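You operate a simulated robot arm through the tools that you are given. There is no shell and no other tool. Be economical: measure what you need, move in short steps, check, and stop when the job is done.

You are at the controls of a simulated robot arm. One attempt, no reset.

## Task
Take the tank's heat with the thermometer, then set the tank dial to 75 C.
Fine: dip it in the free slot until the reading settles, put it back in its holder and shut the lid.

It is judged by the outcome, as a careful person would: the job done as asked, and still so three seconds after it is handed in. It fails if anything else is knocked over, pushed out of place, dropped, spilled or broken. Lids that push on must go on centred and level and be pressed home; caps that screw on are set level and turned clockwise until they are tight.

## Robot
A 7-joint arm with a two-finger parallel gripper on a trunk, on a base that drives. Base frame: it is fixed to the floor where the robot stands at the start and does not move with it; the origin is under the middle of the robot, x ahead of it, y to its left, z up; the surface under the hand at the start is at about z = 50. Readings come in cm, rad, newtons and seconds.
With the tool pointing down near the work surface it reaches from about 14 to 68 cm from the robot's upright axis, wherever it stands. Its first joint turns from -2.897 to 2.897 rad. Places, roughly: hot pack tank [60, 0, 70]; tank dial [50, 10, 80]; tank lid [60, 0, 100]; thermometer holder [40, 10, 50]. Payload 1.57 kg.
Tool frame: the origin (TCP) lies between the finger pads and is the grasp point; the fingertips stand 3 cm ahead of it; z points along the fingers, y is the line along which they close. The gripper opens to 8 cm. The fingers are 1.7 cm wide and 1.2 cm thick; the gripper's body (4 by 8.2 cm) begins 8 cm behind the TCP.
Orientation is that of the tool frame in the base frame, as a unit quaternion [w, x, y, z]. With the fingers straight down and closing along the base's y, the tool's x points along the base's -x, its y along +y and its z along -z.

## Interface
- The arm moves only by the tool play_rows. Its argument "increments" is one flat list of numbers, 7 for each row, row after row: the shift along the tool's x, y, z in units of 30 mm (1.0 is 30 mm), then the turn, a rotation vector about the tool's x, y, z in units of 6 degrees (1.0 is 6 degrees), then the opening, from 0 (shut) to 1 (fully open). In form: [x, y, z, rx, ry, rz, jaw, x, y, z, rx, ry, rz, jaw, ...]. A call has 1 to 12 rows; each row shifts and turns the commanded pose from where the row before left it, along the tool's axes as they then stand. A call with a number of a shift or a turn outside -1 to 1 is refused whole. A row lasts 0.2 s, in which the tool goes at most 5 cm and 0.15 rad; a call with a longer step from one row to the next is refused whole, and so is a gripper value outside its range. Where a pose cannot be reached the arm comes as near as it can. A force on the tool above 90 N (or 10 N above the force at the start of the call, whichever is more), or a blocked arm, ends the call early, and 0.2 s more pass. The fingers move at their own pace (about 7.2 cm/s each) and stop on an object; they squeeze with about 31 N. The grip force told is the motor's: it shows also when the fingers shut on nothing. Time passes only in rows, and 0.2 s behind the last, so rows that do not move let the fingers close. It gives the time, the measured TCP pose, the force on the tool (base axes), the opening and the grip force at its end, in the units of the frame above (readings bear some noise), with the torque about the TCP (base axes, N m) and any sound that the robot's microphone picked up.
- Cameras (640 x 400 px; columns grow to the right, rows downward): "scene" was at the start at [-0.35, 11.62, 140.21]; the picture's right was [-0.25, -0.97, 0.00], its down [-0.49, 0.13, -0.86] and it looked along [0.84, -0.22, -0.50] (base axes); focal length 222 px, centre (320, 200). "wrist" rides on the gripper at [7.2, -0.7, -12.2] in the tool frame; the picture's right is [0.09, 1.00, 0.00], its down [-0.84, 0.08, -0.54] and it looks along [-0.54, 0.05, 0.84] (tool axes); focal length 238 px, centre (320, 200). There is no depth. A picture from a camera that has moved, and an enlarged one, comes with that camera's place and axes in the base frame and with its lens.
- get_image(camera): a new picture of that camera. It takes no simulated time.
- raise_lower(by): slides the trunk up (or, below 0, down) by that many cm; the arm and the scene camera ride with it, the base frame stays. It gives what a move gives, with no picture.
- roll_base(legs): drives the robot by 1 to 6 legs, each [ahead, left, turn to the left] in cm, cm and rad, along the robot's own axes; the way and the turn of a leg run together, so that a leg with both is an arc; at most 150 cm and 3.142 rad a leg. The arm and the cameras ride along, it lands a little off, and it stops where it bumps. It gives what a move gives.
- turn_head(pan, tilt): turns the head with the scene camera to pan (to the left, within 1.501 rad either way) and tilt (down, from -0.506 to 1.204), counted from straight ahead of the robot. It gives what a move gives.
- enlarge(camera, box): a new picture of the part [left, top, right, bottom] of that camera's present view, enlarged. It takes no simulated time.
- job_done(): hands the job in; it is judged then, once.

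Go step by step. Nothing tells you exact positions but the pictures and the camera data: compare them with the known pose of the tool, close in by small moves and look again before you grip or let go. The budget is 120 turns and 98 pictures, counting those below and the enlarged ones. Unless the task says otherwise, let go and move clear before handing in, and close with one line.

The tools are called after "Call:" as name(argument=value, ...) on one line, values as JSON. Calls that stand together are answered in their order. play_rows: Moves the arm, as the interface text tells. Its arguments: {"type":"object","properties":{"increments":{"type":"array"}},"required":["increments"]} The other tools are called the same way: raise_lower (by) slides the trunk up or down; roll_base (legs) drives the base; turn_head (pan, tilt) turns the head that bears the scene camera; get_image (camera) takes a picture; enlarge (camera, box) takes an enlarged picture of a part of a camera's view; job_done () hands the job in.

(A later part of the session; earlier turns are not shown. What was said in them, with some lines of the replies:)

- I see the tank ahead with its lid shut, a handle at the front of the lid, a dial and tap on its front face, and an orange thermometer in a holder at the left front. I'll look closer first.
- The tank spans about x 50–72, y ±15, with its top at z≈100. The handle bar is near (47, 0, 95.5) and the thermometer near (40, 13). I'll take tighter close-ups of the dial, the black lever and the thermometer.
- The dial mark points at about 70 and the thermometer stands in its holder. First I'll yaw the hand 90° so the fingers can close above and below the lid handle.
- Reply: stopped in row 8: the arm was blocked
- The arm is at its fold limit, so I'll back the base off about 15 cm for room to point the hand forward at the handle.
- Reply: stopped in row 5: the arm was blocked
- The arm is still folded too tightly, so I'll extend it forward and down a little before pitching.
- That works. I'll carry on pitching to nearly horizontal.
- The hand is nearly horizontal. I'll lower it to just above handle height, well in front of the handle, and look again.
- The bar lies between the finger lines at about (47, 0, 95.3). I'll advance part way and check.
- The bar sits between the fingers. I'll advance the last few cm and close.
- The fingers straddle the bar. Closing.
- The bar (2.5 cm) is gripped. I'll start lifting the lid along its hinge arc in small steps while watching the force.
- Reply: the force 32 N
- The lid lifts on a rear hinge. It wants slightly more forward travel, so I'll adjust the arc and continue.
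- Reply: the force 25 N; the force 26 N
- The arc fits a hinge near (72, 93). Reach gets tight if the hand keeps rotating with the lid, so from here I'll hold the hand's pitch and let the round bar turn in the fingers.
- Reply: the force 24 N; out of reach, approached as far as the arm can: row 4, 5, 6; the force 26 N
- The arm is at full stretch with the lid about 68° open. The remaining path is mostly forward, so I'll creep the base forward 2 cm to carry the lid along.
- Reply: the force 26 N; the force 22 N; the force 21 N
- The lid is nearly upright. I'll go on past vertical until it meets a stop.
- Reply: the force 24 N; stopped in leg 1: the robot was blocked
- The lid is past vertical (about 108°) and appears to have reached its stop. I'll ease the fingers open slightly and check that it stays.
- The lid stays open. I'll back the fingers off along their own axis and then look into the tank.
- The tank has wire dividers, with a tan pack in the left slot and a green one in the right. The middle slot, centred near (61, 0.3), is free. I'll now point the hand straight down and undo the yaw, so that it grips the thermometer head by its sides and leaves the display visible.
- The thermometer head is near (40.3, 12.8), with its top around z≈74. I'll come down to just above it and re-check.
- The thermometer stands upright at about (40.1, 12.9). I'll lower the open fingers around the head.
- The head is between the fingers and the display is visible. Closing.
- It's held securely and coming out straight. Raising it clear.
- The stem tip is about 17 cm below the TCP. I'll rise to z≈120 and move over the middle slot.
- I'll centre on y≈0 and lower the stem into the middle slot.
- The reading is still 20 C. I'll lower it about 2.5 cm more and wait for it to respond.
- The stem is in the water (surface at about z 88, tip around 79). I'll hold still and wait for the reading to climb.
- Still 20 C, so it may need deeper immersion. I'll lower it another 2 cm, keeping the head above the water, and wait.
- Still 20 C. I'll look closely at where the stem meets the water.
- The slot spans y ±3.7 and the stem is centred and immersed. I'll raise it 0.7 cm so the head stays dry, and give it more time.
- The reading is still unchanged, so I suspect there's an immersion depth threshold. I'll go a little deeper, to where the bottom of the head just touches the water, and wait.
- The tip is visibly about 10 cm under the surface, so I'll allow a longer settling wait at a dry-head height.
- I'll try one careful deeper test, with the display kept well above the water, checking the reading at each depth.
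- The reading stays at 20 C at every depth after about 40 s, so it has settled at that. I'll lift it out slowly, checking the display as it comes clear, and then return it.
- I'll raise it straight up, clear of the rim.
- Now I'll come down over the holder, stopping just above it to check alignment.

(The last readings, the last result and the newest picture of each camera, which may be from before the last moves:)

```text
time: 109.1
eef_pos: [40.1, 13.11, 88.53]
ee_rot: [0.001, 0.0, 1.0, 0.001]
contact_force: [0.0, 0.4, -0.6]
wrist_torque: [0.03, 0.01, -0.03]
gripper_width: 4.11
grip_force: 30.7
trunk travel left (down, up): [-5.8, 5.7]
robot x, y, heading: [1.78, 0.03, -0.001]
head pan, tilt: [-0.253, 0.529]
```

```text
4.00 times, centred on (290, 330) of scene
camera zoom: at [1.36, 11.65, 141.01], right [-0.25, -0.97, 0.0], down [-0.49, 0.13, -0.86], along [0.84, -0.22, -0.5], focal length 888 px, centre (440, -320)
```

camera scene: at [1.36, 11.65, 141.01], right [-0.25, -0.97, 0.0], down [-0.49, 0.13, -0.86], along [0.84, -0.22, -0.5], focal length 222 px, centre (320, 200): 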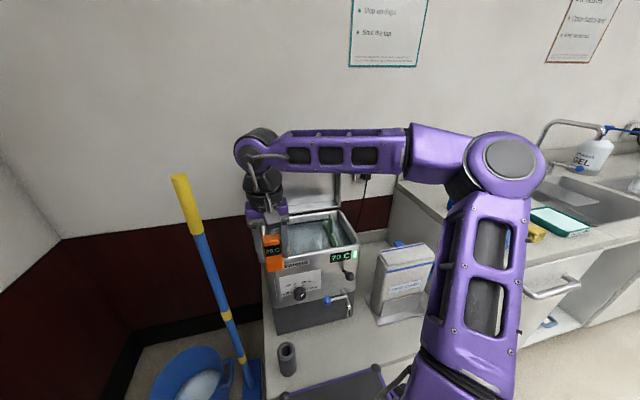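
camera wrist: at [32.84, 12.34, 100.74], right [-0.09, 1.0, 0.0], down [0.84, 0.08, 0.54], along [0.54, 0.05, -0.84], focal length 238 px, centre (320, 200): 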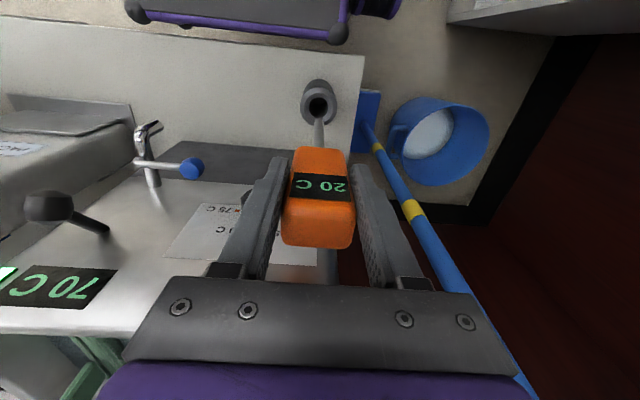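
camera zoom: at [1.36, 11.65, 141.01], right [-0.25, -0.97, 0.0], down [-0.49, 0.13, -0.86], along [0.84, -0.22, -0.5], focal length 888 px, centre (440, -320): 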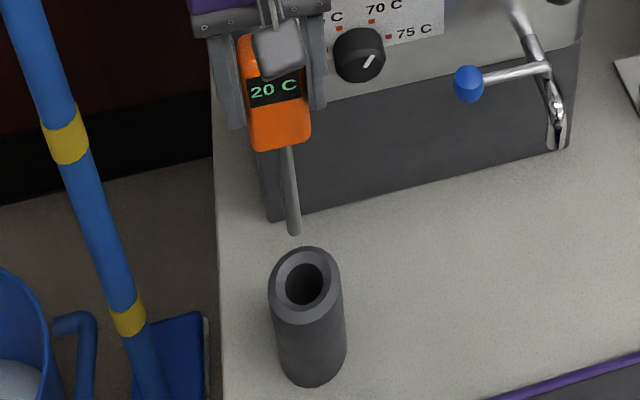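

The stem is aligned with the hole at about (40.3, 12.95). I'll lower it into the holder.

Call:
play_rows(increments=[0, -0.03, 0.9, 0, 0, 0, 0, 0, 0, 1, 0, 0, 0, 0, 0, 0, 1, 0, 0, 0, 0, 0, 0, 0.8, 0, 0, 0, 0, 0, 0, 0.8, 0, 0, 0, 0, 0, 0, 0.6, 0, 0, 0, 0, 0, 0, 0.5, 0, 0, 0, 0, 0, 0, 0.33, 0, 0, 0, 0, 0, 0, 0, 0, 0, 0, 0])

Call:
get_image(camera="wrist")

Call:
enlarge(camera="scene", box=[235, 290, 345, 390])

```text
time: 111.1
eef_pos: [40.32, 12.94, 70.63]
ee_rot: [0.0, -0.001, 1.0, 0.001]
contact_force: [0.1, -0.9, -0.2]
wrist_torque: [0.0, -0.01, -0.02]
gripper_width: 4.14
grip_force: 30.7
trunk travel left (down, up): [-5.8, 5.7]
robot x, y, heading: [1.56, -0.27, -0.004]
head pan, tilt: [-0.253, 0.529]
```

```text
36 pictures are left
camera wrist: at [32.98, 12.24, 82.85], right [-0.09, 1.0, 0.0], down [0.84, 0.07, 0.54], along [0.54, 0.05, -0.84], focal length 238 px, centre (320, 200)
```

wrist: 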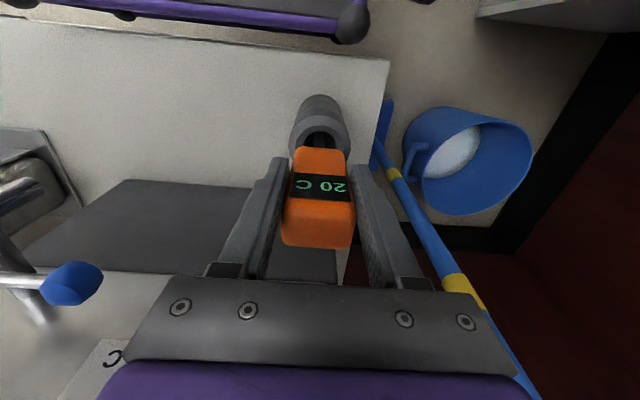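

```text
4.00 times, centred on (290, 340) of scene
camera zoom: at [1.36, 11.65, 141.01], right [-0.25, -0.97, 0.0], down [-0.49, 0.13, -0.86], along [0.84, -0.22, -0.5], focal length 888 px, centre (440, -360)
```

zoom: 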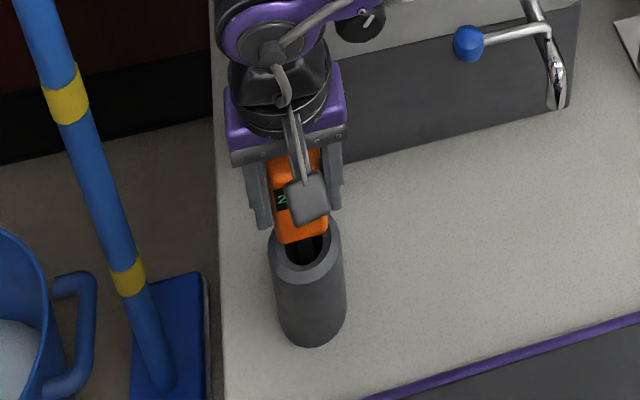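

The thermometer is back at the height where I picked it up. Releasing and rising clear.

Call:
play_rows(increments=[0, 0, 0.03, 0, 0, 0, 0, 0, 0, 0, 0, 0, 0, 0.6, 0, 0, 0, 0, 0, 0, 0.8, 0, 0, 0, 0, 0, 0, 0.8, 0, 0, -0.5, 0, 0, 0, 0.8, 0, 0, -1, 0, 0, 0, 0.8, 0, 0, -1, 0, 0, 0, 0.8, 0, 0, -1, 0, 0, 0, 0.8, 0, 0, 0, 0, 0, 0, 0.8])

Call:
enlarge(camera="scene", box=[235, 280, 355, 390])

Call:
get_image(camera="wrist")

```text
time: 113.1
eef_pos: [40.3, 13.04, 81.32]
ee_rot: [0.0, 0.001, 1.0, 0.002]
contact_force: [0.4, 0.1, 0.2]
wrist_torque: [0.01, -0.02, -0.02]
gripper_width: 6.41
grip_force: 0.0
trunk travel left (down, up): [-5.8, 5.7]
robot x, y, heading: [1.87, 0.41, 0.0]
head pan, tilt: [-0.253, 0.529]
```

```text
3.64 times, centred on (295, 335) of scene
camera zoom: at [1.35, 11.65, 141.01], right [-0.25, -0.97, 0.0], down [-0.49, 0.13, -0.86], along [0.84, -0.22, -0.5], focal length 807 px, centre (411, -291)
```

zoom: 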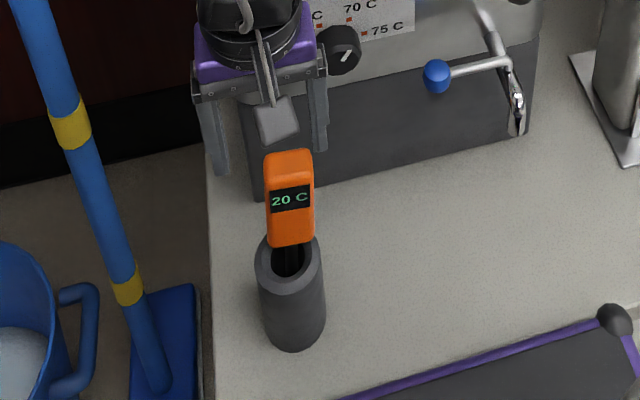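

```text
33 pictures are left
camera wrist: at [32.99, 12.33, 93.46], right [-0.09, 1.0, 0.0], down [0.84, 0.08, 0.54], along [0.54, 0.05, -0.84], focal length 238 px, centre (320, 200)
```

wrist: 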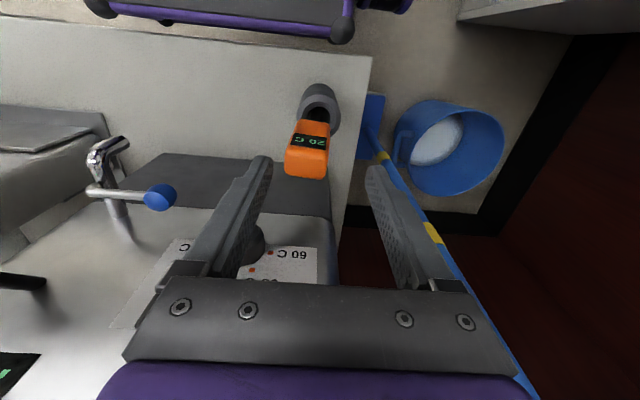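

The thermometer stands in its holder. Next I'll raise the hand and return to the pose that held the lid handle.

Call:
play_rows(increments=[0, 0, -1, 0, 0, 0, 0.6, 0, 0, -1, 0, 0, 0, 0.6, 0, 0, -1, 0, 0, 0, 0.6, 0, 0, -1, 0, 0, 0, 0.6, 0, 0, -1, 0, 0, 0, 0.6, 0, 0, -1, 0, 0, 0, 0.6, 0, 0, -1, 0, 0, 0, 0.6, 0, 0, -1, 0, 0, 0, 0.6, -0.6, -0.55, -1, 0, 0, 0, 0.6, -0.6, -0.55, -1, 0, 0, 0, 0.6, -0.6, -0.55, -1, 0, 0, 0, 0.6, -0.6, -0.55, -1, 0, 0, 0, 0.6])

Call:
play_rows(increments=[-0.57, -0.46, -0.45, 0, 0, 0, 0.55, -0.57, -0.46, -0.45, 0, 0, 0, 0.55, -0.57, -0.46, -0.45, 0, 0, 0, 0.55, -0.57, -0.46, -0.45, 0, 0, 0, 0.55, -0.57, -0.46, -0.45, 0, 0, 0, 0.55, 0, 0, 0, 0, 0, 0, 0.55])

Call:
play_rows(increments=[0, 0, 0, 0.108, -0.086, 0.998, 0.55, 0, 0, 0, 0.108, -0.086, 0.998, 0.55, 0, 0, 0, 0.108, -0.086, 0.998, 0.55, 0, 0, 0, 0.108, -0.086, 0.998, 0.55, 0, 0, 0, 0.108, -0.086, 0.998, 0.55, 0, 0, 0, 0.108, -0.086, 0.998, 0.55, 0, 0, 0, 0.108, -0.086, 0.998, 0.55, 0, 0, 0, 0.108, -0.086, 0.998, 0.55, 0, 0, 0, 0.108, -0.086, 0.998, 0.55, 0, 0, 0, 0.108, -0.086, 0.998, 0.55, 0, 0, 0, 0, 0, 0, 0.55])

Call:
play_rows(increments=[0, 0, 0, -1, 0, 0.9, 0.55, 0, 0, 0, -1, 0, 0.9, 0.55, 0, 0, 0, -1, 0, 0.9, 0.55, 0, 0, 0, -1, 0, 0.9, 0.55, 0, 0, 0, -1, 0, 0.9, 0.55, 0, 0, 0, -1, 0, 0.9, 0.55, 0, 0, 0, 0, 0, 0, 0.55])

```text
time: 115.7
eef_pos: [47.27, 6.08, 117.27]
ee_rot: [0.001, 0.0, 1.0, 0.002]
contact_force: [0.6, 0.3, -0.6]
wrist_torque: [0.02, 0.02, 0.02]
gripper_width: 4.8
grip_force: 0.0
trunk travel left (down, up): [-5.8, 5.7]
robot x, y, heading: [1.55, 0.25, 0.004]
head pan, tilt: [-0.253, 0.529]
```

```text
time: 117.1
eef_pos: [56.02, -0.84, 123.92]
ee_rot: [0.001, 0.0, 1.0, 0.003]
contact_force: [-1.4, 0.6, -0.2]
wrist_torque: [0.0, -0.02, -0.01]
gripper_width: 4.39
grip_force: 0.0
trunk travel left (down, up): [-5.8, 5.7]
robot x, y, heading: [1.92, -0.23, 0.002]
head pan, tilt: [-0.253, 0.529]
```

```text
time: 119.5
eef_pos: [55.88, -0.8, 123.86]
ee_rot: [0.043, 0.499, 0.864, -0.052]
contact_force: [0.0, 0.1, -0.2]
wrist_torque: [0.02, 0.0, 0.05]
gripper_width: 4.39
grip_force: 0.0
trunk travel left (down, up): [-5.8, 5.7]
robot x, y, heading: [1.8, -0.02, 0.001]
head pan, tilt: [-0.253, 0.529]
```

```text
time: 121.1
eef_pos: [55.87, -0.77, 123.97]
ee_rot: [0.206, 0.679, 0.666, 0.229]
contact_force: [0.8, 0.1, -0.5]
wrist_torque: [0.01, -0.01, 0.0]
gripper_width: 4.38
grip_force: 0.0
trunk travel left (down, up): [-5.8, 5.7]
robot x, y, heading: [2.51, 0.31, 0.002]
head pan, tilt: [-0.253, 0.529]
```

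The pose matches the earlier one. Retracing toward the bar and stopping short for a look.

Call:
play_rows(increments=[0.1, 0.8, 0.5, 0, 0, 0, 0.55, 0, 0.8, 0.5, 0, 0, 0, 0.55, 0, 0.8, 0.5, 0, 0, 0, 0.55, 0, 0.8, 0.5, 0, 0, 0, 0.55, 0, 0.8, 0.5, 0, 0, 0, 0.55, 0, 0.8, 0.5, 0, 0, 0, 0.55, 0, 0.6, 0.5, 0, 0, 0, 0.55, 0, 0, 0, 0, 0, 0, 0.55])

Call:
get_image(camera="wrist")

```text
time: 122.9
eef_pos: [75.35, -0.71, 124.76]
ee_rot: [0.206, 0.679, 0.667, 0.228]
contact_force: [-0.7, 0.2, -0.5]
wrist_torque: [-0.03, -0.02, -0.02]
gripper_width: 4.37
grip_force: 0.1
trunk travel left (down, up): [-5.8, 5.7]
robot x, y, heading: [1.91, 0.09, -0.004]
head pan, tilt: [-0.253, 0.529]
```

```text
32 pictures are left
camera wrist: at [67.59, 6.2, 134.63], right [0.81, 0.07, 0.58], down [-0.26, -0.85, 0.46], along [0.53, -0.52, -0.67], focal length 238 px, centre (320, 200)
```

wrist: 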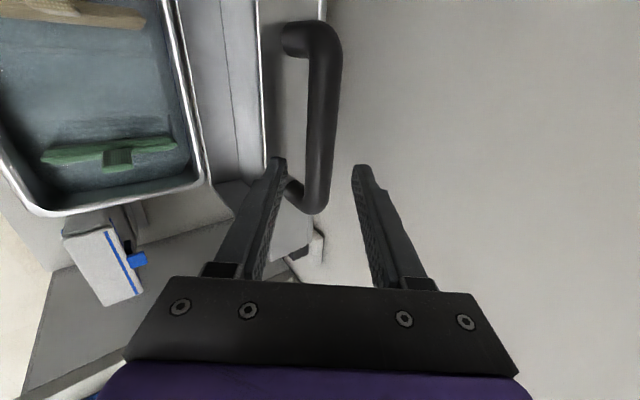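

Aligned. I'll advance onto the bar and grip it.

Call:
play_rows(increments=[0, 0, 0.8, 0, 0, 0, 0.55, 0, 0, 0.8, 0, 0, 0, 0.55, 0, -0.04, 0.6, 0, 0, 0, 0.55, 0, 0, 0, 0, 0, 0, 0.3, 0, 0, 0, 0, 0, 0, 0, 0, 0, 0, 0, 0, 0, 0, 0, 0, 0, 0, 0, 0, 0])

```text
time: 124.5
eef_pos: [79.06, -0.6, 119.45]
ee_rot: [0.206, 0.679, 0.667, 0.228]
contact_force: [5.1, -1.7, 8.5]
wrist_torque: [-0.43, -0.25, 0.52]
gripper_width: 2.51
grip_force: 36.6
trunk travel left (down, up): [-5.8, 5.7]
robot x, y, heading: [2.07, -0.05, 0.001]
head pan, tilt: [-0.253, 0.529]
```

Gripped. I'll start closing by rolling the base back in small steps along the flat top of the arc.

Call:
roll_base(legs=[[-2.5, 0, 0]])

Call:
roll_base(legs=[[-2.5, 0, 0]])

```text
time: 125.3
eef_pos: [76.41, -0.77, 119.73]
ee_rot: [0.207, 0.678, 0.667, 0.228]
contact_force: [-2.7, -2.1, 20.0]
wrist_torque: [-0.54, 0.03, 0.41]
gripper_width: 2.5
grip_force: 36.6
trunk travel left (down, up): [-5.8, 5.7]
robot x, y, heading: [-0.97, -0.08, -0.003]
head pan, tilt: [-0.253, 0.529]
```

```text
time: 126.1
eef_pos: [73.69, -0.75, 119.62]
ee_rot: [0.207, 0.679, 0.667, 0.229]
contact_force: [-5.2, 0.5, 13.4]
wrist_torque: [-0.44, 0.17, 0.5]
gripper_width: 2.49
grip_force: 36.8
trunk travel left (down, up): [-5.8, 5.7]
robot x, y, heading: [-3.22, 0.35, -0.002]
head pan, tilt: [-0.253, 0.529]
```

Call:
roll_base(legs=[[-2.5, 0, 0]])

Call:
roll_base(legs=[[-2.0, 0, 0]])

```text
time: 126.9
eef_pos: [71.4, -0.74, 119.6]
ee_rot: [0.206, 0.679, 0.667, 0.228]
contact_force: [-4.8, -0.6, 1.5]
wrist_torque: [-0.33, 0.4, 0.57]
gripper_width: 2.49
grip_force: 36.7
trunk travel left (down, up): [-5.8, 5.7]
robot x, y, heading: [-5.57, 0.19, -0.005]
head pan, tilt: [-0.253, 0.529]
```

```text
time: 127.7
eef_pos: [69.48, -0.64, 119.36]
ee_rot: [0.205, 0.679, 0.667, 0.226]
contact_force: [-2.1, -0.8, -9.9]
wrist_torque: [-0.35, 0.38, 0.57]
gripper_width: 2.5
grip_force: 36.2
trunk travel left (down, up): [-5.8, 5.7]
robot x, y, heading: [-8.0, 0.12, 0.001]
head pan, tilt: [-0.253, 0.529]
```

Now the arm takes over for the downward part of the arc.

Call:
play_rows(increments=[0, -0.39, -0.19, 0, 0, 0, 0, 0, -0.39, -0.19, 0, 0, 0, 0, 0, -0.4, -0.165, 0, 0, 0, 0, 0, -0.4, -0.165, 0, 0, 0, 0, 0, -0.42, -0.115, 0, 0, 0, 0, 0, -0.42, -0.115, 0, 0, 0, 0, 0, 0, 0, 0, 0, 0, 0])

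```text
time: 129.3
eef_pos: [62.07, -0.71, 117.19]
ee_rot: [0.203, 0.681, 0.667, 0.224]
contact_force: [8.7, -4.6, -18.1]
wrist_torque: [-0.39, -0.04, 0.35]
gripper_width: 2.49
grip_force: 35.8
trunk travel left (down, up): [-5.8, 5.7]
robot x, y, heading: [-7.29, 0.24, 0.002]
head pan, tilt: [-0.253, 0.529]
```

Call:
play_rows(increments=[0, -0.43, 0.0, -0.2, 0, 0, 0, 0, -0.43, -0.03, -0.2, 0, 0, 0, 0, -0.435, -0.02, -0.2, 0, 0, 0, 0, -0.435, -0.02, -0.2, 0, 0, 0, 0, -0.43, 0.02, -0.2, 0, 0, 0, 0, -0.43, 0.02, -0.2, 0, 0, 0, 0, 0, 0, 0, 0, 0, 0])

```text
time: 130.9
eef_pos: [55.53, -0.64, 112.92]
ee_rot: [0.247, 0.665, 0.652, 0.268]
contact_force: [-3.1, -13.7, 4.1]
wrist_torque: [-1.06, -0.25, 0.04]
gripper_width: 2.49
grip_force: 36.4
trunk travel left (down, up): [-5.8, 5.7]
robot x, y, heading: [-7.67, 0.33, -0.001]
head pan, tilt: [-0.253, 0.529]
```

Call:
play_rows(increments=[-0.04, -0.45, 0, -0.3, 0, 0, 0, -0.04, -0.45, 0, -0.3, 0, 0, 0, 0, -0.45, 0.02, -0.3, 0, 0, 0, 0, -0.45, 0.025, -0.3, 0, 0, 0, 0, -0.445, 0.03, -0.32, 0, 0, 0, 0, -0.445, 0.038, -0.32, 0, 0, 0, 0, 0, 0, 0, 0, 0, 0])

```text
time: 132.5
eef_pos: [50.49, -0.52, 106.69]
ee_rot: [0.311, 0.639, 0.622, 0.328]
contact_force: [-6.2, -12.6, 2.4]
wrist_torque: [-0.99, -0.19, -0.17]
gripper_width: 2.5
grip_force: 36.6
trunk travel left (down, up): [-5.8, 5.7]
robot x, y, heading: [-8.3, 0.15, -0.0]
head pan, tilt: [-0.253, 0.529]
```

Call:
play_rows(increments=[-0.02, -0.445, 0.055, -0.33, 0, 0, 0, -0.02, -0.445, 0.06, -0.33, 0, 0, 0, 0, -0.445, 0.064, -0.33, 0, 0, 0, 0, -0.445, 0.064, -0.33, 0, 0, 0, 0, -0.44, 0.085, -0.33, 0, 0, 0, 0, -0.44, 0.085, -0.33, 0, 0, 0, 0, 0, 0, 0, 0, 0, 0])

Call:
get_image(camera="scene")

```text
time: 134.1
eef_pos: [47.38, -0.51, 99.17]
ee_rot: [0.375, 0.604, 0.584, 0.391]
contact_force: [-12.8, -27.7, 0.6]
wrist_torque: [-0.66, 0.12, 0.17]
gripper_width: 2.51
grip_force: 36.2
trunk travel left (down, up): [-5.8, 5.7]
robot x, y, heading: [-7.31, -0.05, -0.004]
head pan, tilt: [-0.253, 0.529]
```

```text
31 pictures are left
camera scene: at [-8.19, 11.41, 141.03], right [-0.25, -0.97, 0.0], down [-0.49, 0.13, -0.86], along [0.84, -0.22, -0.5], focal length 222 px, centre (320, 200)
```

scene: 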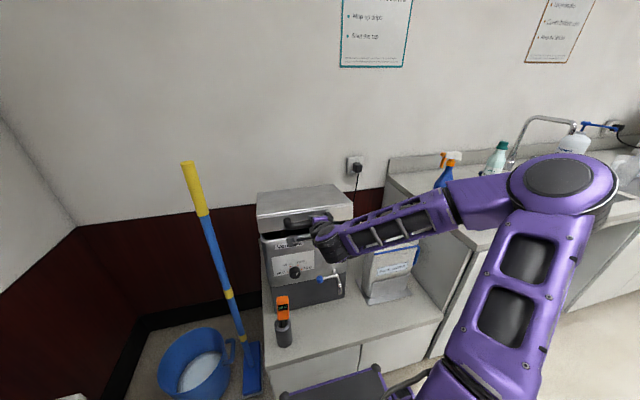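

About 10° remains. I'll ease off the sideways load and lower the lid home.

Call:
play_rows(increments=[-0.06, -0.44, 0.09, -0.3, 0, 0, 0, -0.06, -0.44, 0.09, -0.3, 0, 0, 0, -0.02, -0.3, 0.06, -0.2, 0, 0, 0, 0, 0, 0, 0, 0, 0, 0])

```text
time: 135.1
eef_pos: [46.75, -0.45, 95.63]
ee_rot: [0.397, 0.586, 0.569, 0.419]
contact_force: [0.3, -8.5, -0.1]
wrist_torque: [-0.47, -0.29, 0.47]
gripper_width: 2.52
grip_force: 36.7
trunk travel left (down, up): [-5.8, 5.7]
robot x, y, heading: [-7.87, -0.24, 0.001]
head pan, tilt: [-0.253, 0.529]
```

Call:
play_rows(increments=[0, -0.2, 0.05, -0.1, 0, 0, 0, 0, -0.15, 0.03, 0, 0, 0, 0, 0, 0, 0, 0, 0, 0, 0])

Call:
enlarge(camera="scene", box=[240, 170, 380, 260])

```text
time: 135.9
eef_pos: [46.56, -0.27, 94.98]
ee_rot: [0.404, 0.582, 0.566, 0.422]
contact_force: [-4.0, -5.0, 20.8]
wrist_torque: [-0.39, -0.26, 0.8]
gripper_width: 2.48
grip_force: 36.7
trunk travel left (down, up): [-5.8, 5.7]
robot x, y, heading: [-7.69, -0.1, 0.0]
head pan, tilt: [-0.253, 0.529]
```

```text
4.44 times, centred on (310, 215) of scene
camera zoom: at [-8.25, 11.62, 141.05], right [-0.25, -0.97, 0.0], down [-0.49, 0.13, -0.86], along [0.84, -0.22, -0.5], focal length 987 px, centre (364, 133)
```

zoom: 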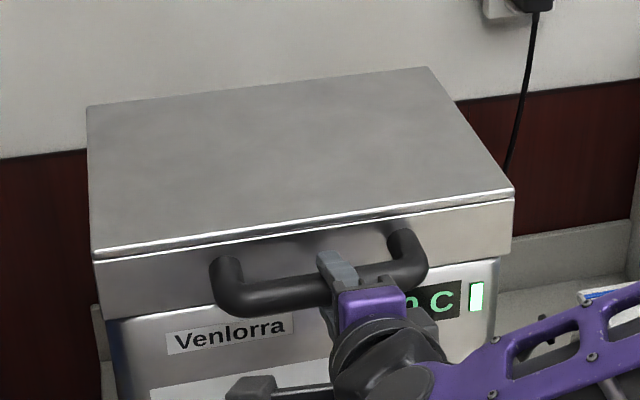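

The lid is down, with firm upward resistance. I'll release the handle and back away.

Call:
play_rows(increments=[0, -0.05, 0, 0, 0, 0, 0, 0, 0, 0, 0, 0, 0, 0.5, 0, 0, 0, 0, 0, 0, 0.7, 0, 0, 0, 0, 0, 0, 0.7, 0, 0, -0.6, 0, 0, 0, 0.7, 0, 0, -0.6, 0, 0, 0, 0.7, 0, 0, 0, 0, 0, 0, 0.7])

Call:
roll_base(legs=[[-9, 0, 0]])

Call:
get_image(camera="scene")

Call:
get_image(camera="wrist")

```text
time: 137.5
eef_pos: [43.21, -0.51, 95.52]
ee_rot: [0.403, 0.585, 0.566, 0.419]
contact_force: [0.3, 0.1, 1.2]
wrist_torque: [0.0, 0.02, -0.04]
gripper_width: 5.59
grip_force: 0.0
trunk travel left (down, up): [-5.8, 5.7]
robot x, y, heading: [-7.63, -0.0, 0.001]
head pan, tilt: [-0.253, 0.529]
```

```text
time: 138.6
eef_pos: [34.2, -0.38, 95.56]
ee_rot: [0.403, 0.585, 0.566, 0.419]
contact_force: [-0.6, 0.2, 0.8]
wrist_torque: [0.01, -0.02, 0.02]
gripper_width: 5.59
grip_force: 0.1
trunk travel left (down, up): [-5.8, 5.7]
robot x, y, heading: [-16.71, 0.34, -0.002]
head pan, tilt: [-0.253, 0.529]
```

```text
29 pictures are left
camera scene: at [-17.07, 11.66, 141.01], right [-0.25, -0.97, 0.0], down [-0.49, 0.13, -0.86], along [0.84, -0.22, -0.5], focal length 222 px, centre (320, 200)
```

scene: 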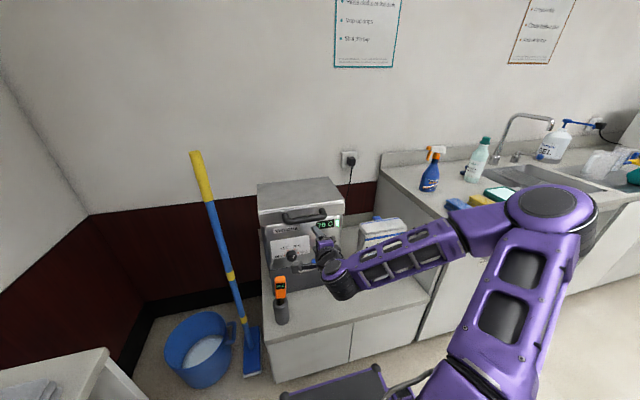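

```text
28 pictures are left
camera wrist: at [22.44, 6.7, 99.23], right [0.32, 0.06, 0.94], down [-0.49, -0.84, 0.22], along [0.81, -0.54, -0.24], focal length 238 px, centre (320, 200)
```

wrist: 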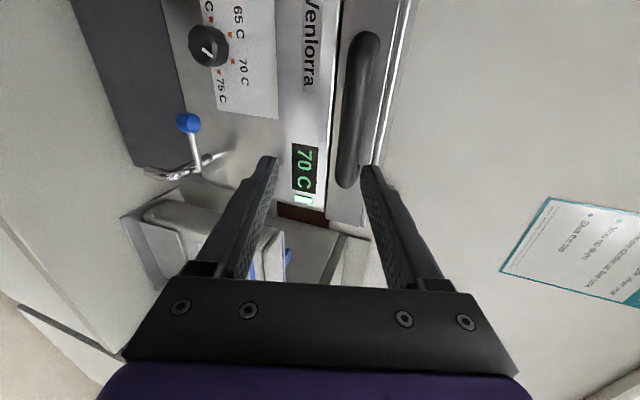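

The lid is shut and I'm clear of it. For the dial I'll level the hand and roll it about 130° anticlockwise, which puts the camera down and to the right, away from the thermometer, and leaves joint room for a clockwise turn.

Call:
play_rows(increments=[0, 0, 0, -0.8, 0, 0, 0.8, 0, 0, 0, -0.8, 0, 0, 0.8, 0, 0, 0, -0.8, 0, 0, 0.8, 0, 0, 0, -0.8, 0, 0, 0.8, 0, 0, 0, 0, 0, -1, 0.8, 0, 0, 0, 0, 0, -1, 0.8, 0, 0, 0, 0, 0, -1, 0.8, 0, 0, 0, 0, 0, -1, 0.8, 0, 0, 0, 0, 0, -1, 0.8, 0, 0, 0, 0, 0, -1, 0.8, 0, 0, 0, 0, 0, -1, 0.8, 0, 0, 0, 0, 0, -1, 0.8])

Call:
play_rows(increments=[0, 0, 0, 0, 0, -1, 0.8, 0, 0, 0, 0, 0, -1, 0.8, 0, 0, 0, 0, 0, -1, 0.8, 0, 0, 0, 0, 0, -1, 0.8, 0, 0, 0, 0, 0, -1, 0.8, 0, 0, 0, 0, 0, -1, 0.8, 0, 0, 0, 0, 0, -1, 0.8, 0, 0, 0, 0, 0, -1, 0.8, 0, 0, 0, 0, 0, -1, 0.8, 0, 0, 0, 0, 0, -1, 0.8, 0, 0, 0, 0, 0, -1, 0.8, 0, 0, 0, 0, 0, -1, 0.8])

Call:
play_rows(increments=[0, 0, 0, 0, 0, -1, 0.8, 0, 0, 0, 0, 0, -1, 0.8, 0, 0, 0, 0, 0, 0, 0.8])

```text
time: 141.2
eef_pos: [34.15, -0.47, 95.58]
ee_rot: [0.658, 0.265, 0.654, 0.263]
contact_force: [0.5, 0.2, -0.4]
wrist_torque: [0.02, 0.02, -0.04]
gripper_width: 6.44
grip_force: 0.1
trunk travel left (down, up): [-5.8, 5.7]
robot x, y, heading: [-16.88, 0.19, 0.0]
head pan, tilt: [-0.253, 0.529]
```

```text
time: 143.8
eef_pos: [34.17, -0.53, 95.46]
ee_rot: [0.687, -0.169, 0.685, -0.174]
contact_force: [-0.3, 0.1, -0.6]
wrist_torque: [-0.01, 0.02, -0.03]
gripper_width: 6.39
grip_force: 0.1
trunk travel left (down, up): [-5.8, 5.7]
robot x, y, heading: [-16.8, -0.1, 0.001]
head pan, tilt: [-0.253, 0.529]
```

```text
time: 144.6
eef_pos: [34.3, -0.46, 95.57]
ee_rot: [0.665, -0.239, 0.664, -0.245]
contact_force: [0.3, 0.3, -0.1]
wrist_torque: [0.01, 0.0, 0.0]
gripper_width: 6.39
grip_force: 0.0
trunk travel left (down, up): [-5.8, 5.7]
robot x, y, heading: [-16.85, 0.07, -0.001]
head pan, tilt: [-0.253, 0.529]
```

Level. Now I'll shift to the dial's height and side, still standing off, and look.

Call:
play_rows(increments=[0.51, 0.904, 0, 0, 0, 0, 0.8, 0.51, 0.904, 0, 0, 0, 0, 0.8, 0.51, 0.904, 0, 0, 0, 0, 0.8, 0.51, 0.904, 0, 0, 0, 0, 0.8, 0.51, 0.904, 0, 0, 0, 0, 0.8, 0.51, 0.904, 0, 0, 0, 0, 0.8, 0, 0, 0, 0, 0, 0, 0.8])

Call:
get_image(camera="wrist")

Call:
enlarge(camera="scene", box=[250, 220, 350, 290])

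```text
time: 146.2
eef_pos: [34.65, 6.06, 78.52]
ee_rot: [0.664, -0.24, 0.665, -0.244]
contact_force: [0.4, -1.0, 0.2]
wrist_torque: [-0.02, -0.01, 0.0]
gripper_width: 6.4
grip_force: 0.1
out of reach, approached as far as the arm can: row 6
trunk travel left (down, up): [-5.8, 5.7]
robot x, y, heading: [-16.9, -0.1, -0.002]
head pan, tilt: [-0.253, 0.529]
```

```text
27 pictures are left
camera wrist: at [22.22, 1.16, 73.37], right [0.01, 0.7, -0.71], down [-0.54, 0.6, 0.59], along [0.84, 0.38, 0.38], focal length 238 px, centre (320, 200)
```

wrist: 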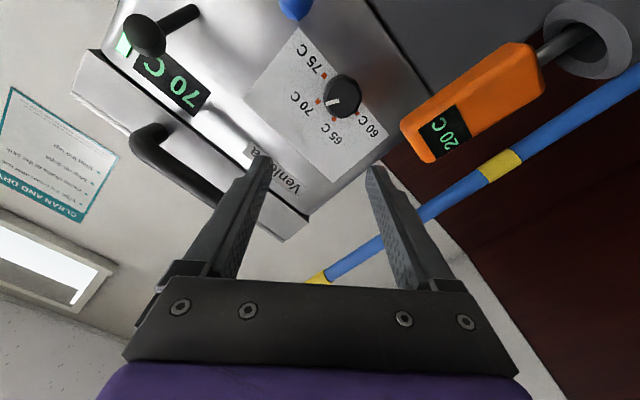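

```text
5.71 times, centred on (300, 255) of scene
camera zoom: at [-17.08, 11.66, 141.01], right [-0.25, -0.97, 0.0], down [-0.49, 0.13, -0.86], along [0.84, -0.22, -0.5], focal length 1269 px, centre (434, -114)
```

zoom: 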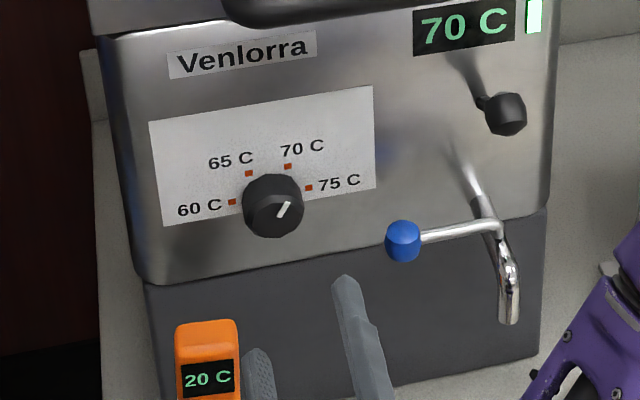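

The views triangulate the dial face to about (50.8, 5.8, 74.7). I'll roll the hand 72° more so its long side is near vertical and clears the thermometer, and lower the trunk to dial height.

Call:
play_rows(increments=[0, 0, 0, 0, 0, -1, 0.8, 0, 0, 0, 0, 0, -1, 0.8, 0, 0, 0, 0, 0, -1, 0.8, 0, 0, 0, 0, 0, -1, 0.8, 0, 0, 0, 0, 0, -1, 0.8, 0, 0, 0, 0, 0, -1, 0.8, 0, 0, 0, 0, 0, -1, 0.8, 0, 0, 0, 0, 0, -1, 0.8, 0, 0, 0, 0, 0, -1, 0.8, 0, 0, 0, 0, 0, -1, 0.8, 0, 0, 0, 0, 0, -1, 0.8, 0, 0, 0, 0, 0, -1, 0.8])

Call:
raise_lower(by=-3.9)

Call:
get_image(camera="wrist")

```text
time: 148.8
eef_pos: [34.44, 6.08, 78.39]
ee_rot: [-0.393, 0.584, -0.397, 0.589]
contact_force: [-0.1, 0.2, -1.1]
wrist_torque: [-0.02, -0.01, -0.01]
gripper_width: 6.41
grip_force: 0.1
trunk travel left (down, up): [-5.8, 5.7]
robot x, y, heading: [-16.72, 0.09, 0.003]
head pan, tilt: [-0.253, 0.529]
```

```text
time: 149.6
eef_pos: [34.52, 6.11, 74.6]
ee_rot: [-0.394, 0.584, -0.397, 0.589]
contact_force: [0.0, 0.2, 0.3]
wrist_torque: [-0.03, 0.03, 0.01]
gripper_width: 6.41
grip_force: 0.1
trunk travel left (down, up): [-1.9, 9.6]
robot x, y, heading: [-16.47, -0.02, -0.004]
head pan, tilt: [-0.253, 0.529]
```

```text
25 pictures are left
camera wrist: at [22.15, -0.16, 77.92], right [0.0, -0.46, -0.89], down [-0.54, 0.75, -0.39], along [0.84, 0.48, -0.25], focal length 238 px, centre (320, 200)
```

wrist: 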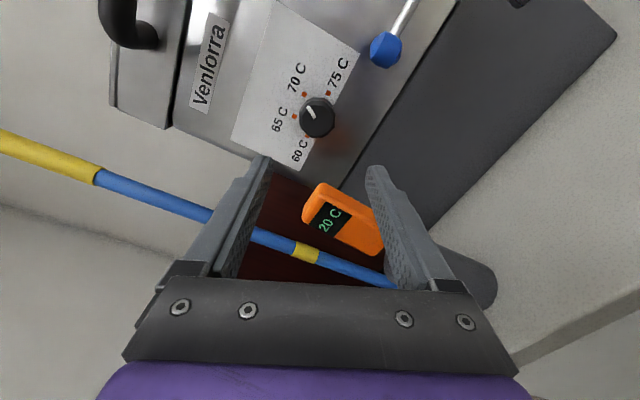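

The knob lies dead ahead at about (50.8, 6.0, 74.9). I'll roll the base forward 11 cm to bring the fingertips up to it.

Call:
roll_base(legs=[[11, 0, 0]])

Call:
get_image(camera="wrist")

Call:
get_image(camera="scene")

```text
time: 150.8
eef_pos: [45.47, 5.93, 74.63]
ee_rot: [-0.392, 0.583, -0.398, 0.589]
contact_force: [-0.3, 1.1, 0.0]
wrist_torque: [0.01, 0.0, 0.02]
gripper_width: 6.41
grip_force: 0.0
trunk travel left (down, up): [-1.9, 9.6]
robot x, y, heading: [-5.76, -0.16, -0.002]
head pan, tilt: [-0.253, 0.529]
```

```text
24 pictures are left
camera wrist: at [33.18, -0.32, 77.92], right [0.0, -0.46, -0.89], down [-0.53, 0.75, -0.39], along [0.85, 0.47, -0.25], focal length 238 px, centre (320, 200)
```

wrist: 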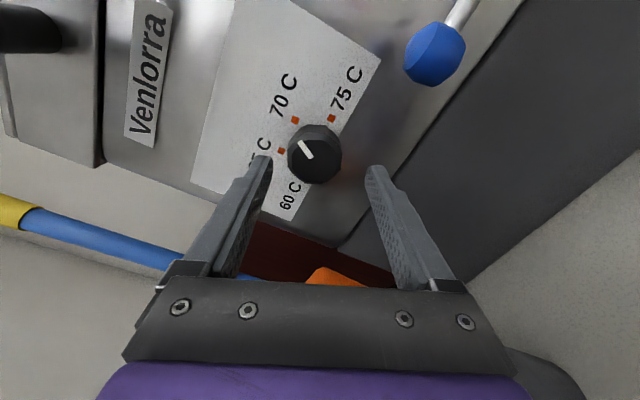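

```text
23 pictures are left
camera scene: at [-6.02, 11.63, 137.11], right [-0.26, -0.97, 0.0], down [-0.49, 0.13, -0.86], along [0.83, -0.22, -0.5], focal length 222 px, centre (320, 200)
```

scene: 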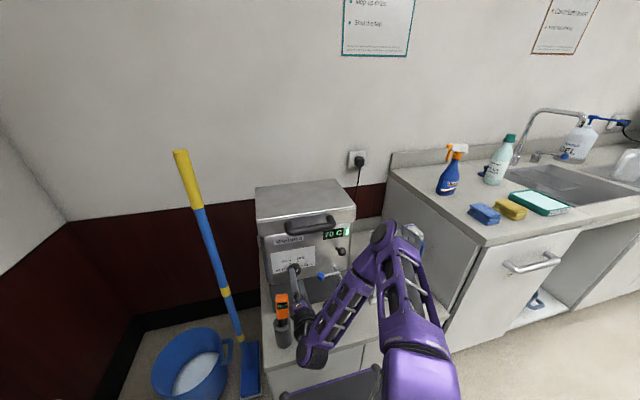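

Call:
enlarge(camera="scene", box=[255, 250, 351, 350])

```text
4.00 times, centred on (303, 300) of scene
camera zoom: at [-6.02, 11.63, 137.11], right [-0.26, -0.97, 0.0], down [-0.49, 0.13, -0.86], along [0.83, -0.22, -0.5], focal length 888 px, centre (388, -200)
```

zoom: 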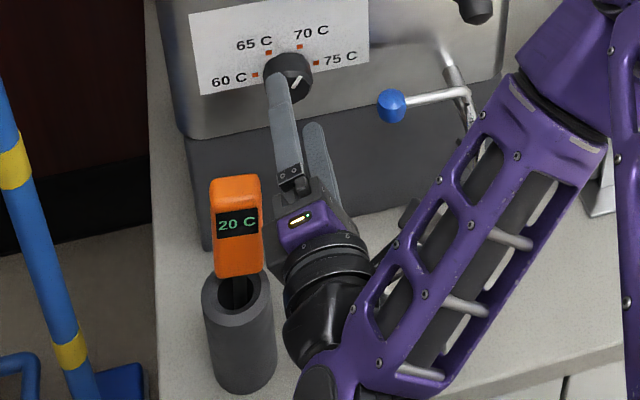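

There's clearance on both sides. I'll correct 0.5 cm upward and advance the fingers over the knob, watching the force.

Call:
play_rows(increments=[0.11, -0.135, 0.2, 0, 0, 0, 0.8, 0, 0, 0.4, 0, 0, 0, 0.8, 0, 0, 0.4, 0, 0, 0, 0.8, 0, 0, 0.2, 0, 0, 0, 0.8, 0, 0, 0, 0, 0, 0, 0.8])

Call:
get_image(camera="wrist")

Call:
enlarge(camera="scene", box=[265, 240, 345, 300])

```text
time: 152.0
eef_pos: [49.0, 5.78, 75.22]
ee_rot: [-0.393, 0.583, -0.398, 0.589]
contact_force: [0.6, -0.1, -0.5]
wrist_torque: [-0.02, 0.02, 0.02]
gripper_width: 6.4
grip_force: 0.1
trunk travel left (down, up): [-1.9, 9.6]
robot x, y, heading: [-5.71, -0.1, -0.006]
head pan, tilt: [-0.253, 0.529]
```

```text
21 pictures are left
camera wrist: at [36.79, -0.54, 78.51], right [0.0, -0.46, -0.89], down [-0.53, 0.75, -0.39], along [0.85, 0.47, -0.25], focal length 238 px, centre (320, 200)
```

wrist: 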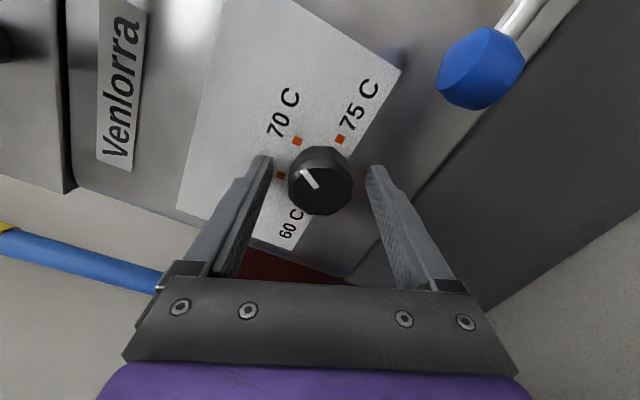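

```text
6.67 times, centred on (305, 270) of scene
camera zoom: at [-6.01, 11.63, 137.11], right [-0.26, -0.97, 0.0], down [-0.49, 0.13, -0.86], along [0.83, -0.22, -0.5], focal length 1480 px, centre (420, -267)
```

zoom: 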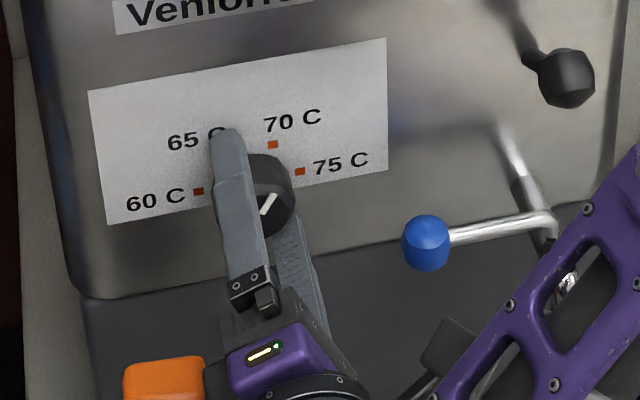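

The fingers straddle the knob and the mark points at 70. The ticks are about 60° apart, so 75 is roughly 60° clockwise. I'll close and turn in stages.

Call:
play_rows(increments=[0, 0, 0.1, 0, 0, 0, 0.6, 0, 0, 0, 0, 0, 0, 0.4, 0, 0, 0, 0, 0, 0, 0, 0, 0, 0, 0, 0, 0, 0, 0, 0, 0, 0, 0, 0, 0])

Call:
play_rows(increments=[0, 0, 0, 0, 0, 0.6, 0, 0, 0, 0, 0, 0, 0.8, 0, 0, 0, 0, 0, 0, 0.8, 0, 0, 0, 0, 0, 0, 0.8, 0, 0, 0, 0, 0, 0, 0, 0])

Call:
enlarge(camera="wrist", box=[220, 60, 420, 240])

```text
time: 153.2
eef_pos: [49.15, 5.76, 75.22]
ee_rot: [-0.393, 0.585, -0.398, 0.588]
contact_force: [-45.9, -6.1, -3.1]
wrist_torque: [-0.06, -0.6, 0.13]
gripper_width: 4.12
grip_force: 44.9
trunk travel left (down, up): [-1.9, 9.6]
robot x, y, heading: [-5.89, 0.2, -0.004]
head pan, tilt: [-0.253, 0.529]
```

```text
time: 154.4
eef_pos: [49.26, 5.71, 75.06]
ee_rot: [-0.48, 0.515, -0.486, 0.518]
contact_force: [-41.9, -6.3, -17.8]
wrist_torque: [0.12, 0.24, -0.4]
gripper_width: 4.14
grip_force: 45.3
trunk travel left (down, up): [-1.9, 9.6]
robot x, y, heading: [-5.55, 0.06, -0.01]
head pan, tilt: [-0.253, 0.529]
```

```text
2.22 times, centred on (320, 150) of wrist
camera zoom: at [36.86, -1.23, 76.26], right [0.0, -0.16, -0.99], down [-0.53, 0.83, -0.13], along [0.85, 0.53, -0.09], focal length 530 px, centre (320, 311)
```

zoom: 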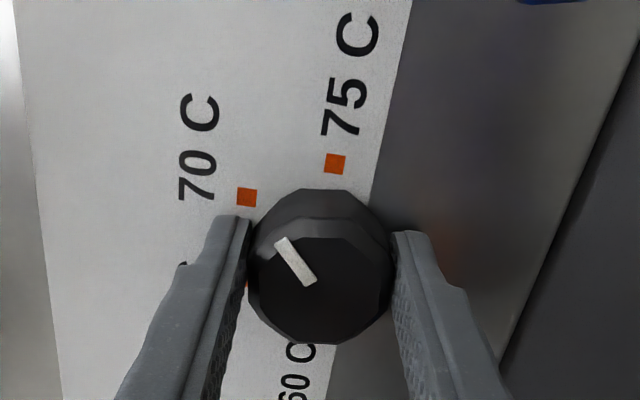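

The knob is turning with the hand. I'll relieve the axial push slightly and continue clockwise.

Call:
play_rows(increments=[0, 0, -0.07, 0, 0, 0.6, 0, 0, 0, 0, 0, 0, 0.8, 0, 0, 0, 0, 0, 0, 0.8, 0, 0, 0, 0, 0, 0, 0.8, 0, 0, 0, 0, 0, 0, 0.8, 0, 0, 0, 0, 0, 0, 0, 0])

Call:
enlarge(camera="wrist", box=[220, 60, 420, 240])

```text
time: 155.8
eef_pos: [49.16, 5.75, 74.91]
ee_rot: [0.572, -0.409, 0.578, -0.414]
contact_force: [-20.2, -1.7, -27.0]
wrist_torque: [-0.01, 0.72, 0.2]
gripper_width: 4.15
grip_force: 45.2
trunk travel left (down, up): [-1.9, 9.6]
robot x, y, heading: [-6.01, 0.07, -0.007]
head pan, tilt: [-0.253, 0.529]
```

```text
2.22 times, centred on (320, 150) of wrist
camera zoom: at [36.84, -1.09, 73.32], right [0.0, 0.23, -0.97], down [-0.53, 0.82, 0.2], along [0.85, 0.52, 0.12], focal length 530 px, centre (320, 311)
```

zoom: 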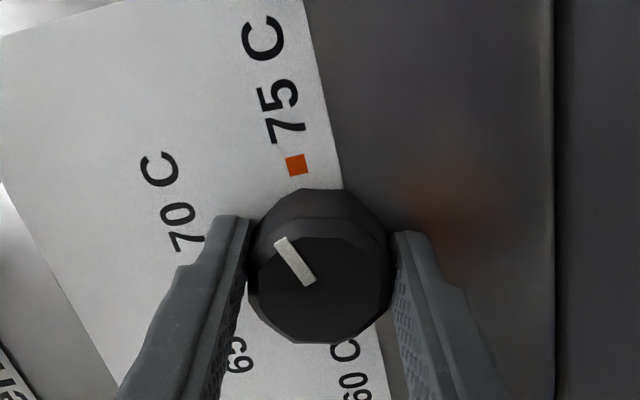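

The pointer moves rigidly with the hand. About 41° is done and roughly 19° remains by both the count and the picture.

Call:
play_rows(increments=[0, 0, -0.03, 0, 0, 0.8, 0, 0, 0, 0, 0, 0, 0.8, 0, 0, 0, 0, 0, 0, 0.8, 0, 0, 0, 0, 0, 0, 0.8, 0, 0, 0, 0, 0, 0, 0, 0])

Call:
enlarge(camera="wrist", box=[220, 60, 420, 240])

Call:
enlarge(camera="scene", box=[265, 215, 361, 300])

```text
time: 157.0
eef_pos: [49.25, 5.79, 74.82]
ee_rot: [0.633, -0.308, 0.638, -0.312]
contact_force: [-5.4, 3.4, -33.4]
wrist_torque: [-0.07, 0.79, 0.16]
gripper_width: 4.15
grip_force: 44.7
trunk travel left (down, up): [-1.9, 9.6]
robot x, y, heading: [-5.68, -0.03, -0.003]
head pan, tilt: [-0.253, 0.529]
```

```text
2.22 times, centred on (320, 150) of wrist
camera zoom: at [36.85, -0.13, 71.07], right [0.0, 0.54, -0.84], down [-0.53, 0.71, 0.46], along [0.85, 0.45, 0.29], focal length 530 px, centre (320, 311)
```

zoom: 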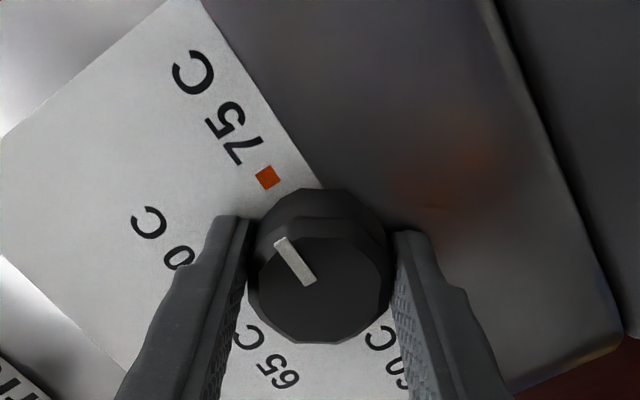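

```text
4.71 times, centred on (313, 258) of scene
camera zoom: at [-5.82, 11.67, 137.1], right [-0.26, -0.97, 0.0], down [-0.49, 0.13, -0.86], along [0.83, -0.22, -0.51], focal length 1045 px, centre (353, -71)
```

zoom: 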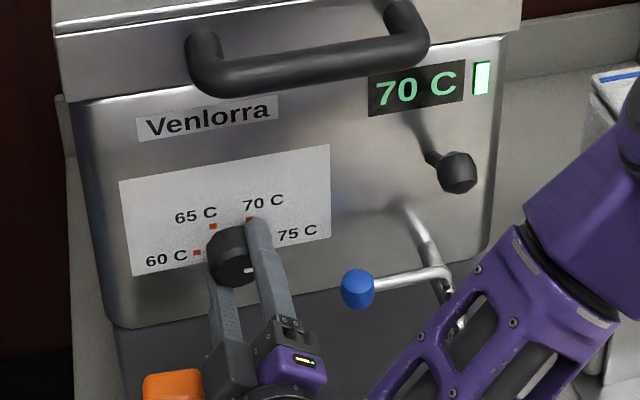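

The pointer is within a few degrees of 75. I'll nudge it 3.5° more, then open the fingers and check.

Call:
play_rows(increments=[0, 0, 0, 0, 0, 0.6, 0, 0, 0, 0, 0, 0, 0, 0, 0, 0, 0, 0, 0, 0, 0.4, 0, 0, 0, 0, 0, 0, 0.7, 0, 0, 0, 0, 0, 0, 0.7, 0, 0, -0.5, 0, 0, 0, 0.7, 0, 0, -0.5, 0, 0, 0, 0.7, 0, 0, 0, 0, 0, 0, 0.7])

Call:
enlarge(camera="wrist", box=[220, 40, 420, 220])

Call:
enlarge(camera="scene", box=[265, 215, 361, 300])

```text
time: 158.8
eef_pos: [45.99, 5.72, 75.19]
ee_rot: [0.645, -0.285, 0.645, -0.294]
contact_force: [-0.3, -0.2, -0.3]
wrist_torque: [0.02, 0.03, -0.02]
gripper_width: 5.6
grip_force: 0.0
trunk travel left (down, up): [-1.9, 9.6]
robot x, y, heading: [-5.88, 0.22, -0.006]
head pan, tilt: [-0.253, 0.529]
```

```text
2.22 times, centred on (320, 130) of wrist
camera zoom: at [33.72, 0.08, 70.89], right [0.01, 0.59, -0.81], down [-0.54, 0.68, 0.5], along [0.84, 0.43, 0.32], focal length 530 px, centre (320, 356)
```

zoom: 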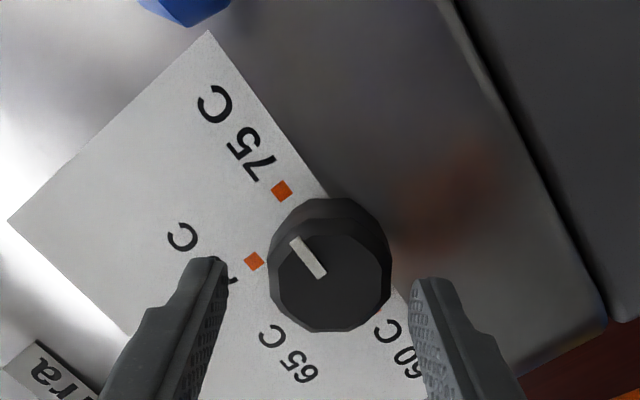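

```text
4.71 times, centred on (313, 258) of scene
camera zoom: at [-6.01, 11.63, 137.11], right [-0.26, -0.97, 0.0], down [-0.49, 0.13, -0.86], along [0.83, -0.22, -0.5], focal length 1045 px, centre (353, -71)
```

zoom: 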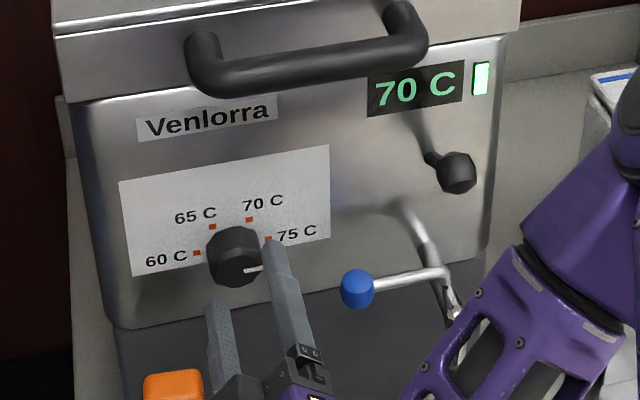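

The pointer reads about 75. I'll back away a little more and take one precise look to confirm.

Call:
roll_base(legs=[[-9, 0, 0]])

Call:
enlarge(camera="wrist", box=[270, 60, 390, 160])

Call:
enlarge(camera="scene", box=[250, 180, 362, 290])

```text
time: 159.9
eef_pos: [37.21, 5.78, 75.13]
ee_rot: [0.644, -0.286, 0.645, -0.294]
contact_force: [-0.8, 0.3, 0.2]
wrist_torque: [0.0, -0.01, -0.02]
gripper_width: 5.59
grip_force: 0.1
trunk travel left (down, up): [-1.9, 9.6]
robot x, y, heading: [-14.75, 0.4, -0.006]
head pan, tilt: [-0.253, 0.529]
```

```text
4.00 times, centred on (330, 110) of wrist
camera zoom: at [24.79, 0.07, 70.87], right [0.01, 0.59, -0.81], down [-0.54, 0.68, 0.5], along [0.84, 0.43, 0.32], focal length 953 px, centre (280, 560)
```

zoom: 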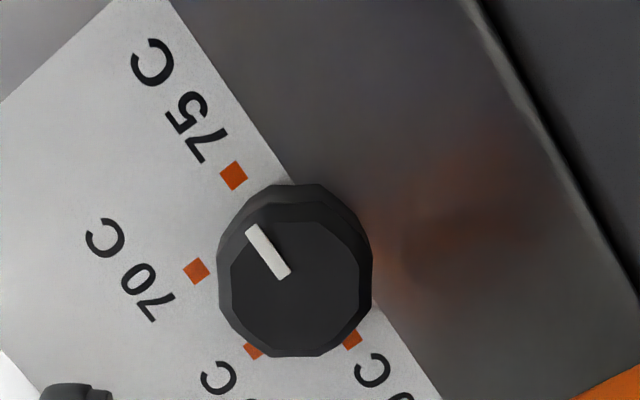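

```text
3.64 times, centred on (306, 235) of scene
camera zoom: at [-14.91, 11.68, 137.11], right [-0.26, -0.97, 0.0], down [-0.49, 0.13, -0.86], along [0.83, -0.22, -0.5], focal length 807 px, centre (371, 73)
```

zoom: 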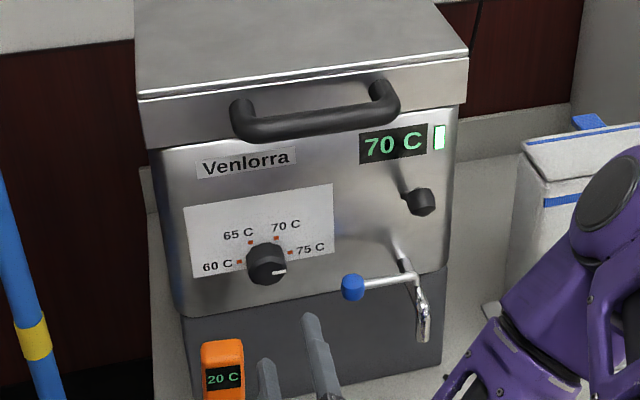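

The pointer lies along the 75 tick line to within about 2°. The lid is shut and the thermometer is in its holder. I'll back clear and take a final look.

Call:
roll_base(legs=[[-8, 0, 0]])

Call:
get_image(camera="scene")

Call:
enlarge(camera="scene", box=[250, 170, 350, 330])

```text
time: 161.0
eef_pos: [29.25, 5.76, 75.12]
ee_rot: [0.644, -0.285, 0.646, -0.295]
contact_force: [0.4, 0.0, -0.6]
wrist_torque: [0.02, 0.0, -0.01]
gripper_width: 5.62
grip_force: 0.0
trunk travel left (down, up): [-1.9, 9.6]
robot x, y, heading: [-22.54, 0.46, -0.006]
head pan, tilt: [-0.253, 0.529]
```

```text
11 pictures are left
camera scene: at [-22.83, 11.72, 137.11], right [-0.26, -0.97, 0.0], down [-0.49, 0.13, -0.86], along [0.83, -0.22, -0.5], focal length 222 px, centre (320, 200)
```

scene: 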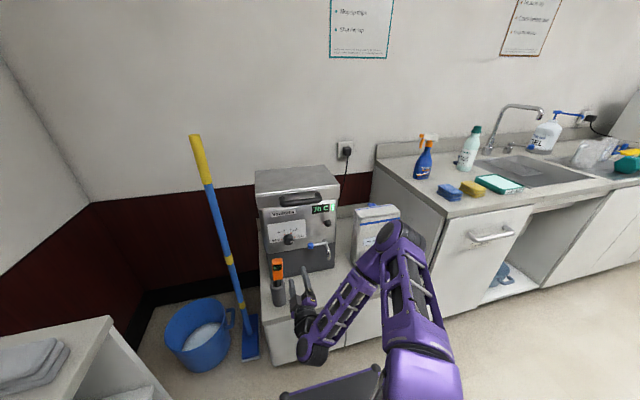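

```text
2.50 times, centred on (300, 250) of scene
camera zoom: at [-22.83, 11.72, 137.11], right [-0.26, -0.97, 0.0], down [-0.49, 0.13, -0.86], along [0.83, -0.22, -0.5], focal length 555 px, centre (370, 75)
```

zoom: 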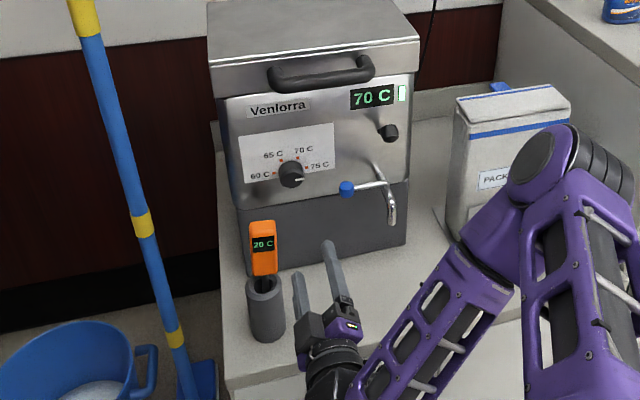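

The lid is shut, the dial is at 75, the thermometer stands in its holder and the arm is clear. I'm handing it in.

Call:
job_done()

```text
The job is handed in.
```

I dipped the thermometer in the free slot for about 45 s, put it back in its holder, shut the lid and set the dial to 75 C, but its display never moved off 20 C. I can't confirm it measured the water: the tank's own display read 70 C throughout, even after I moved the dial. While trying greater depths I also wetted the bottom 1–2 cm of the thermometer's head.
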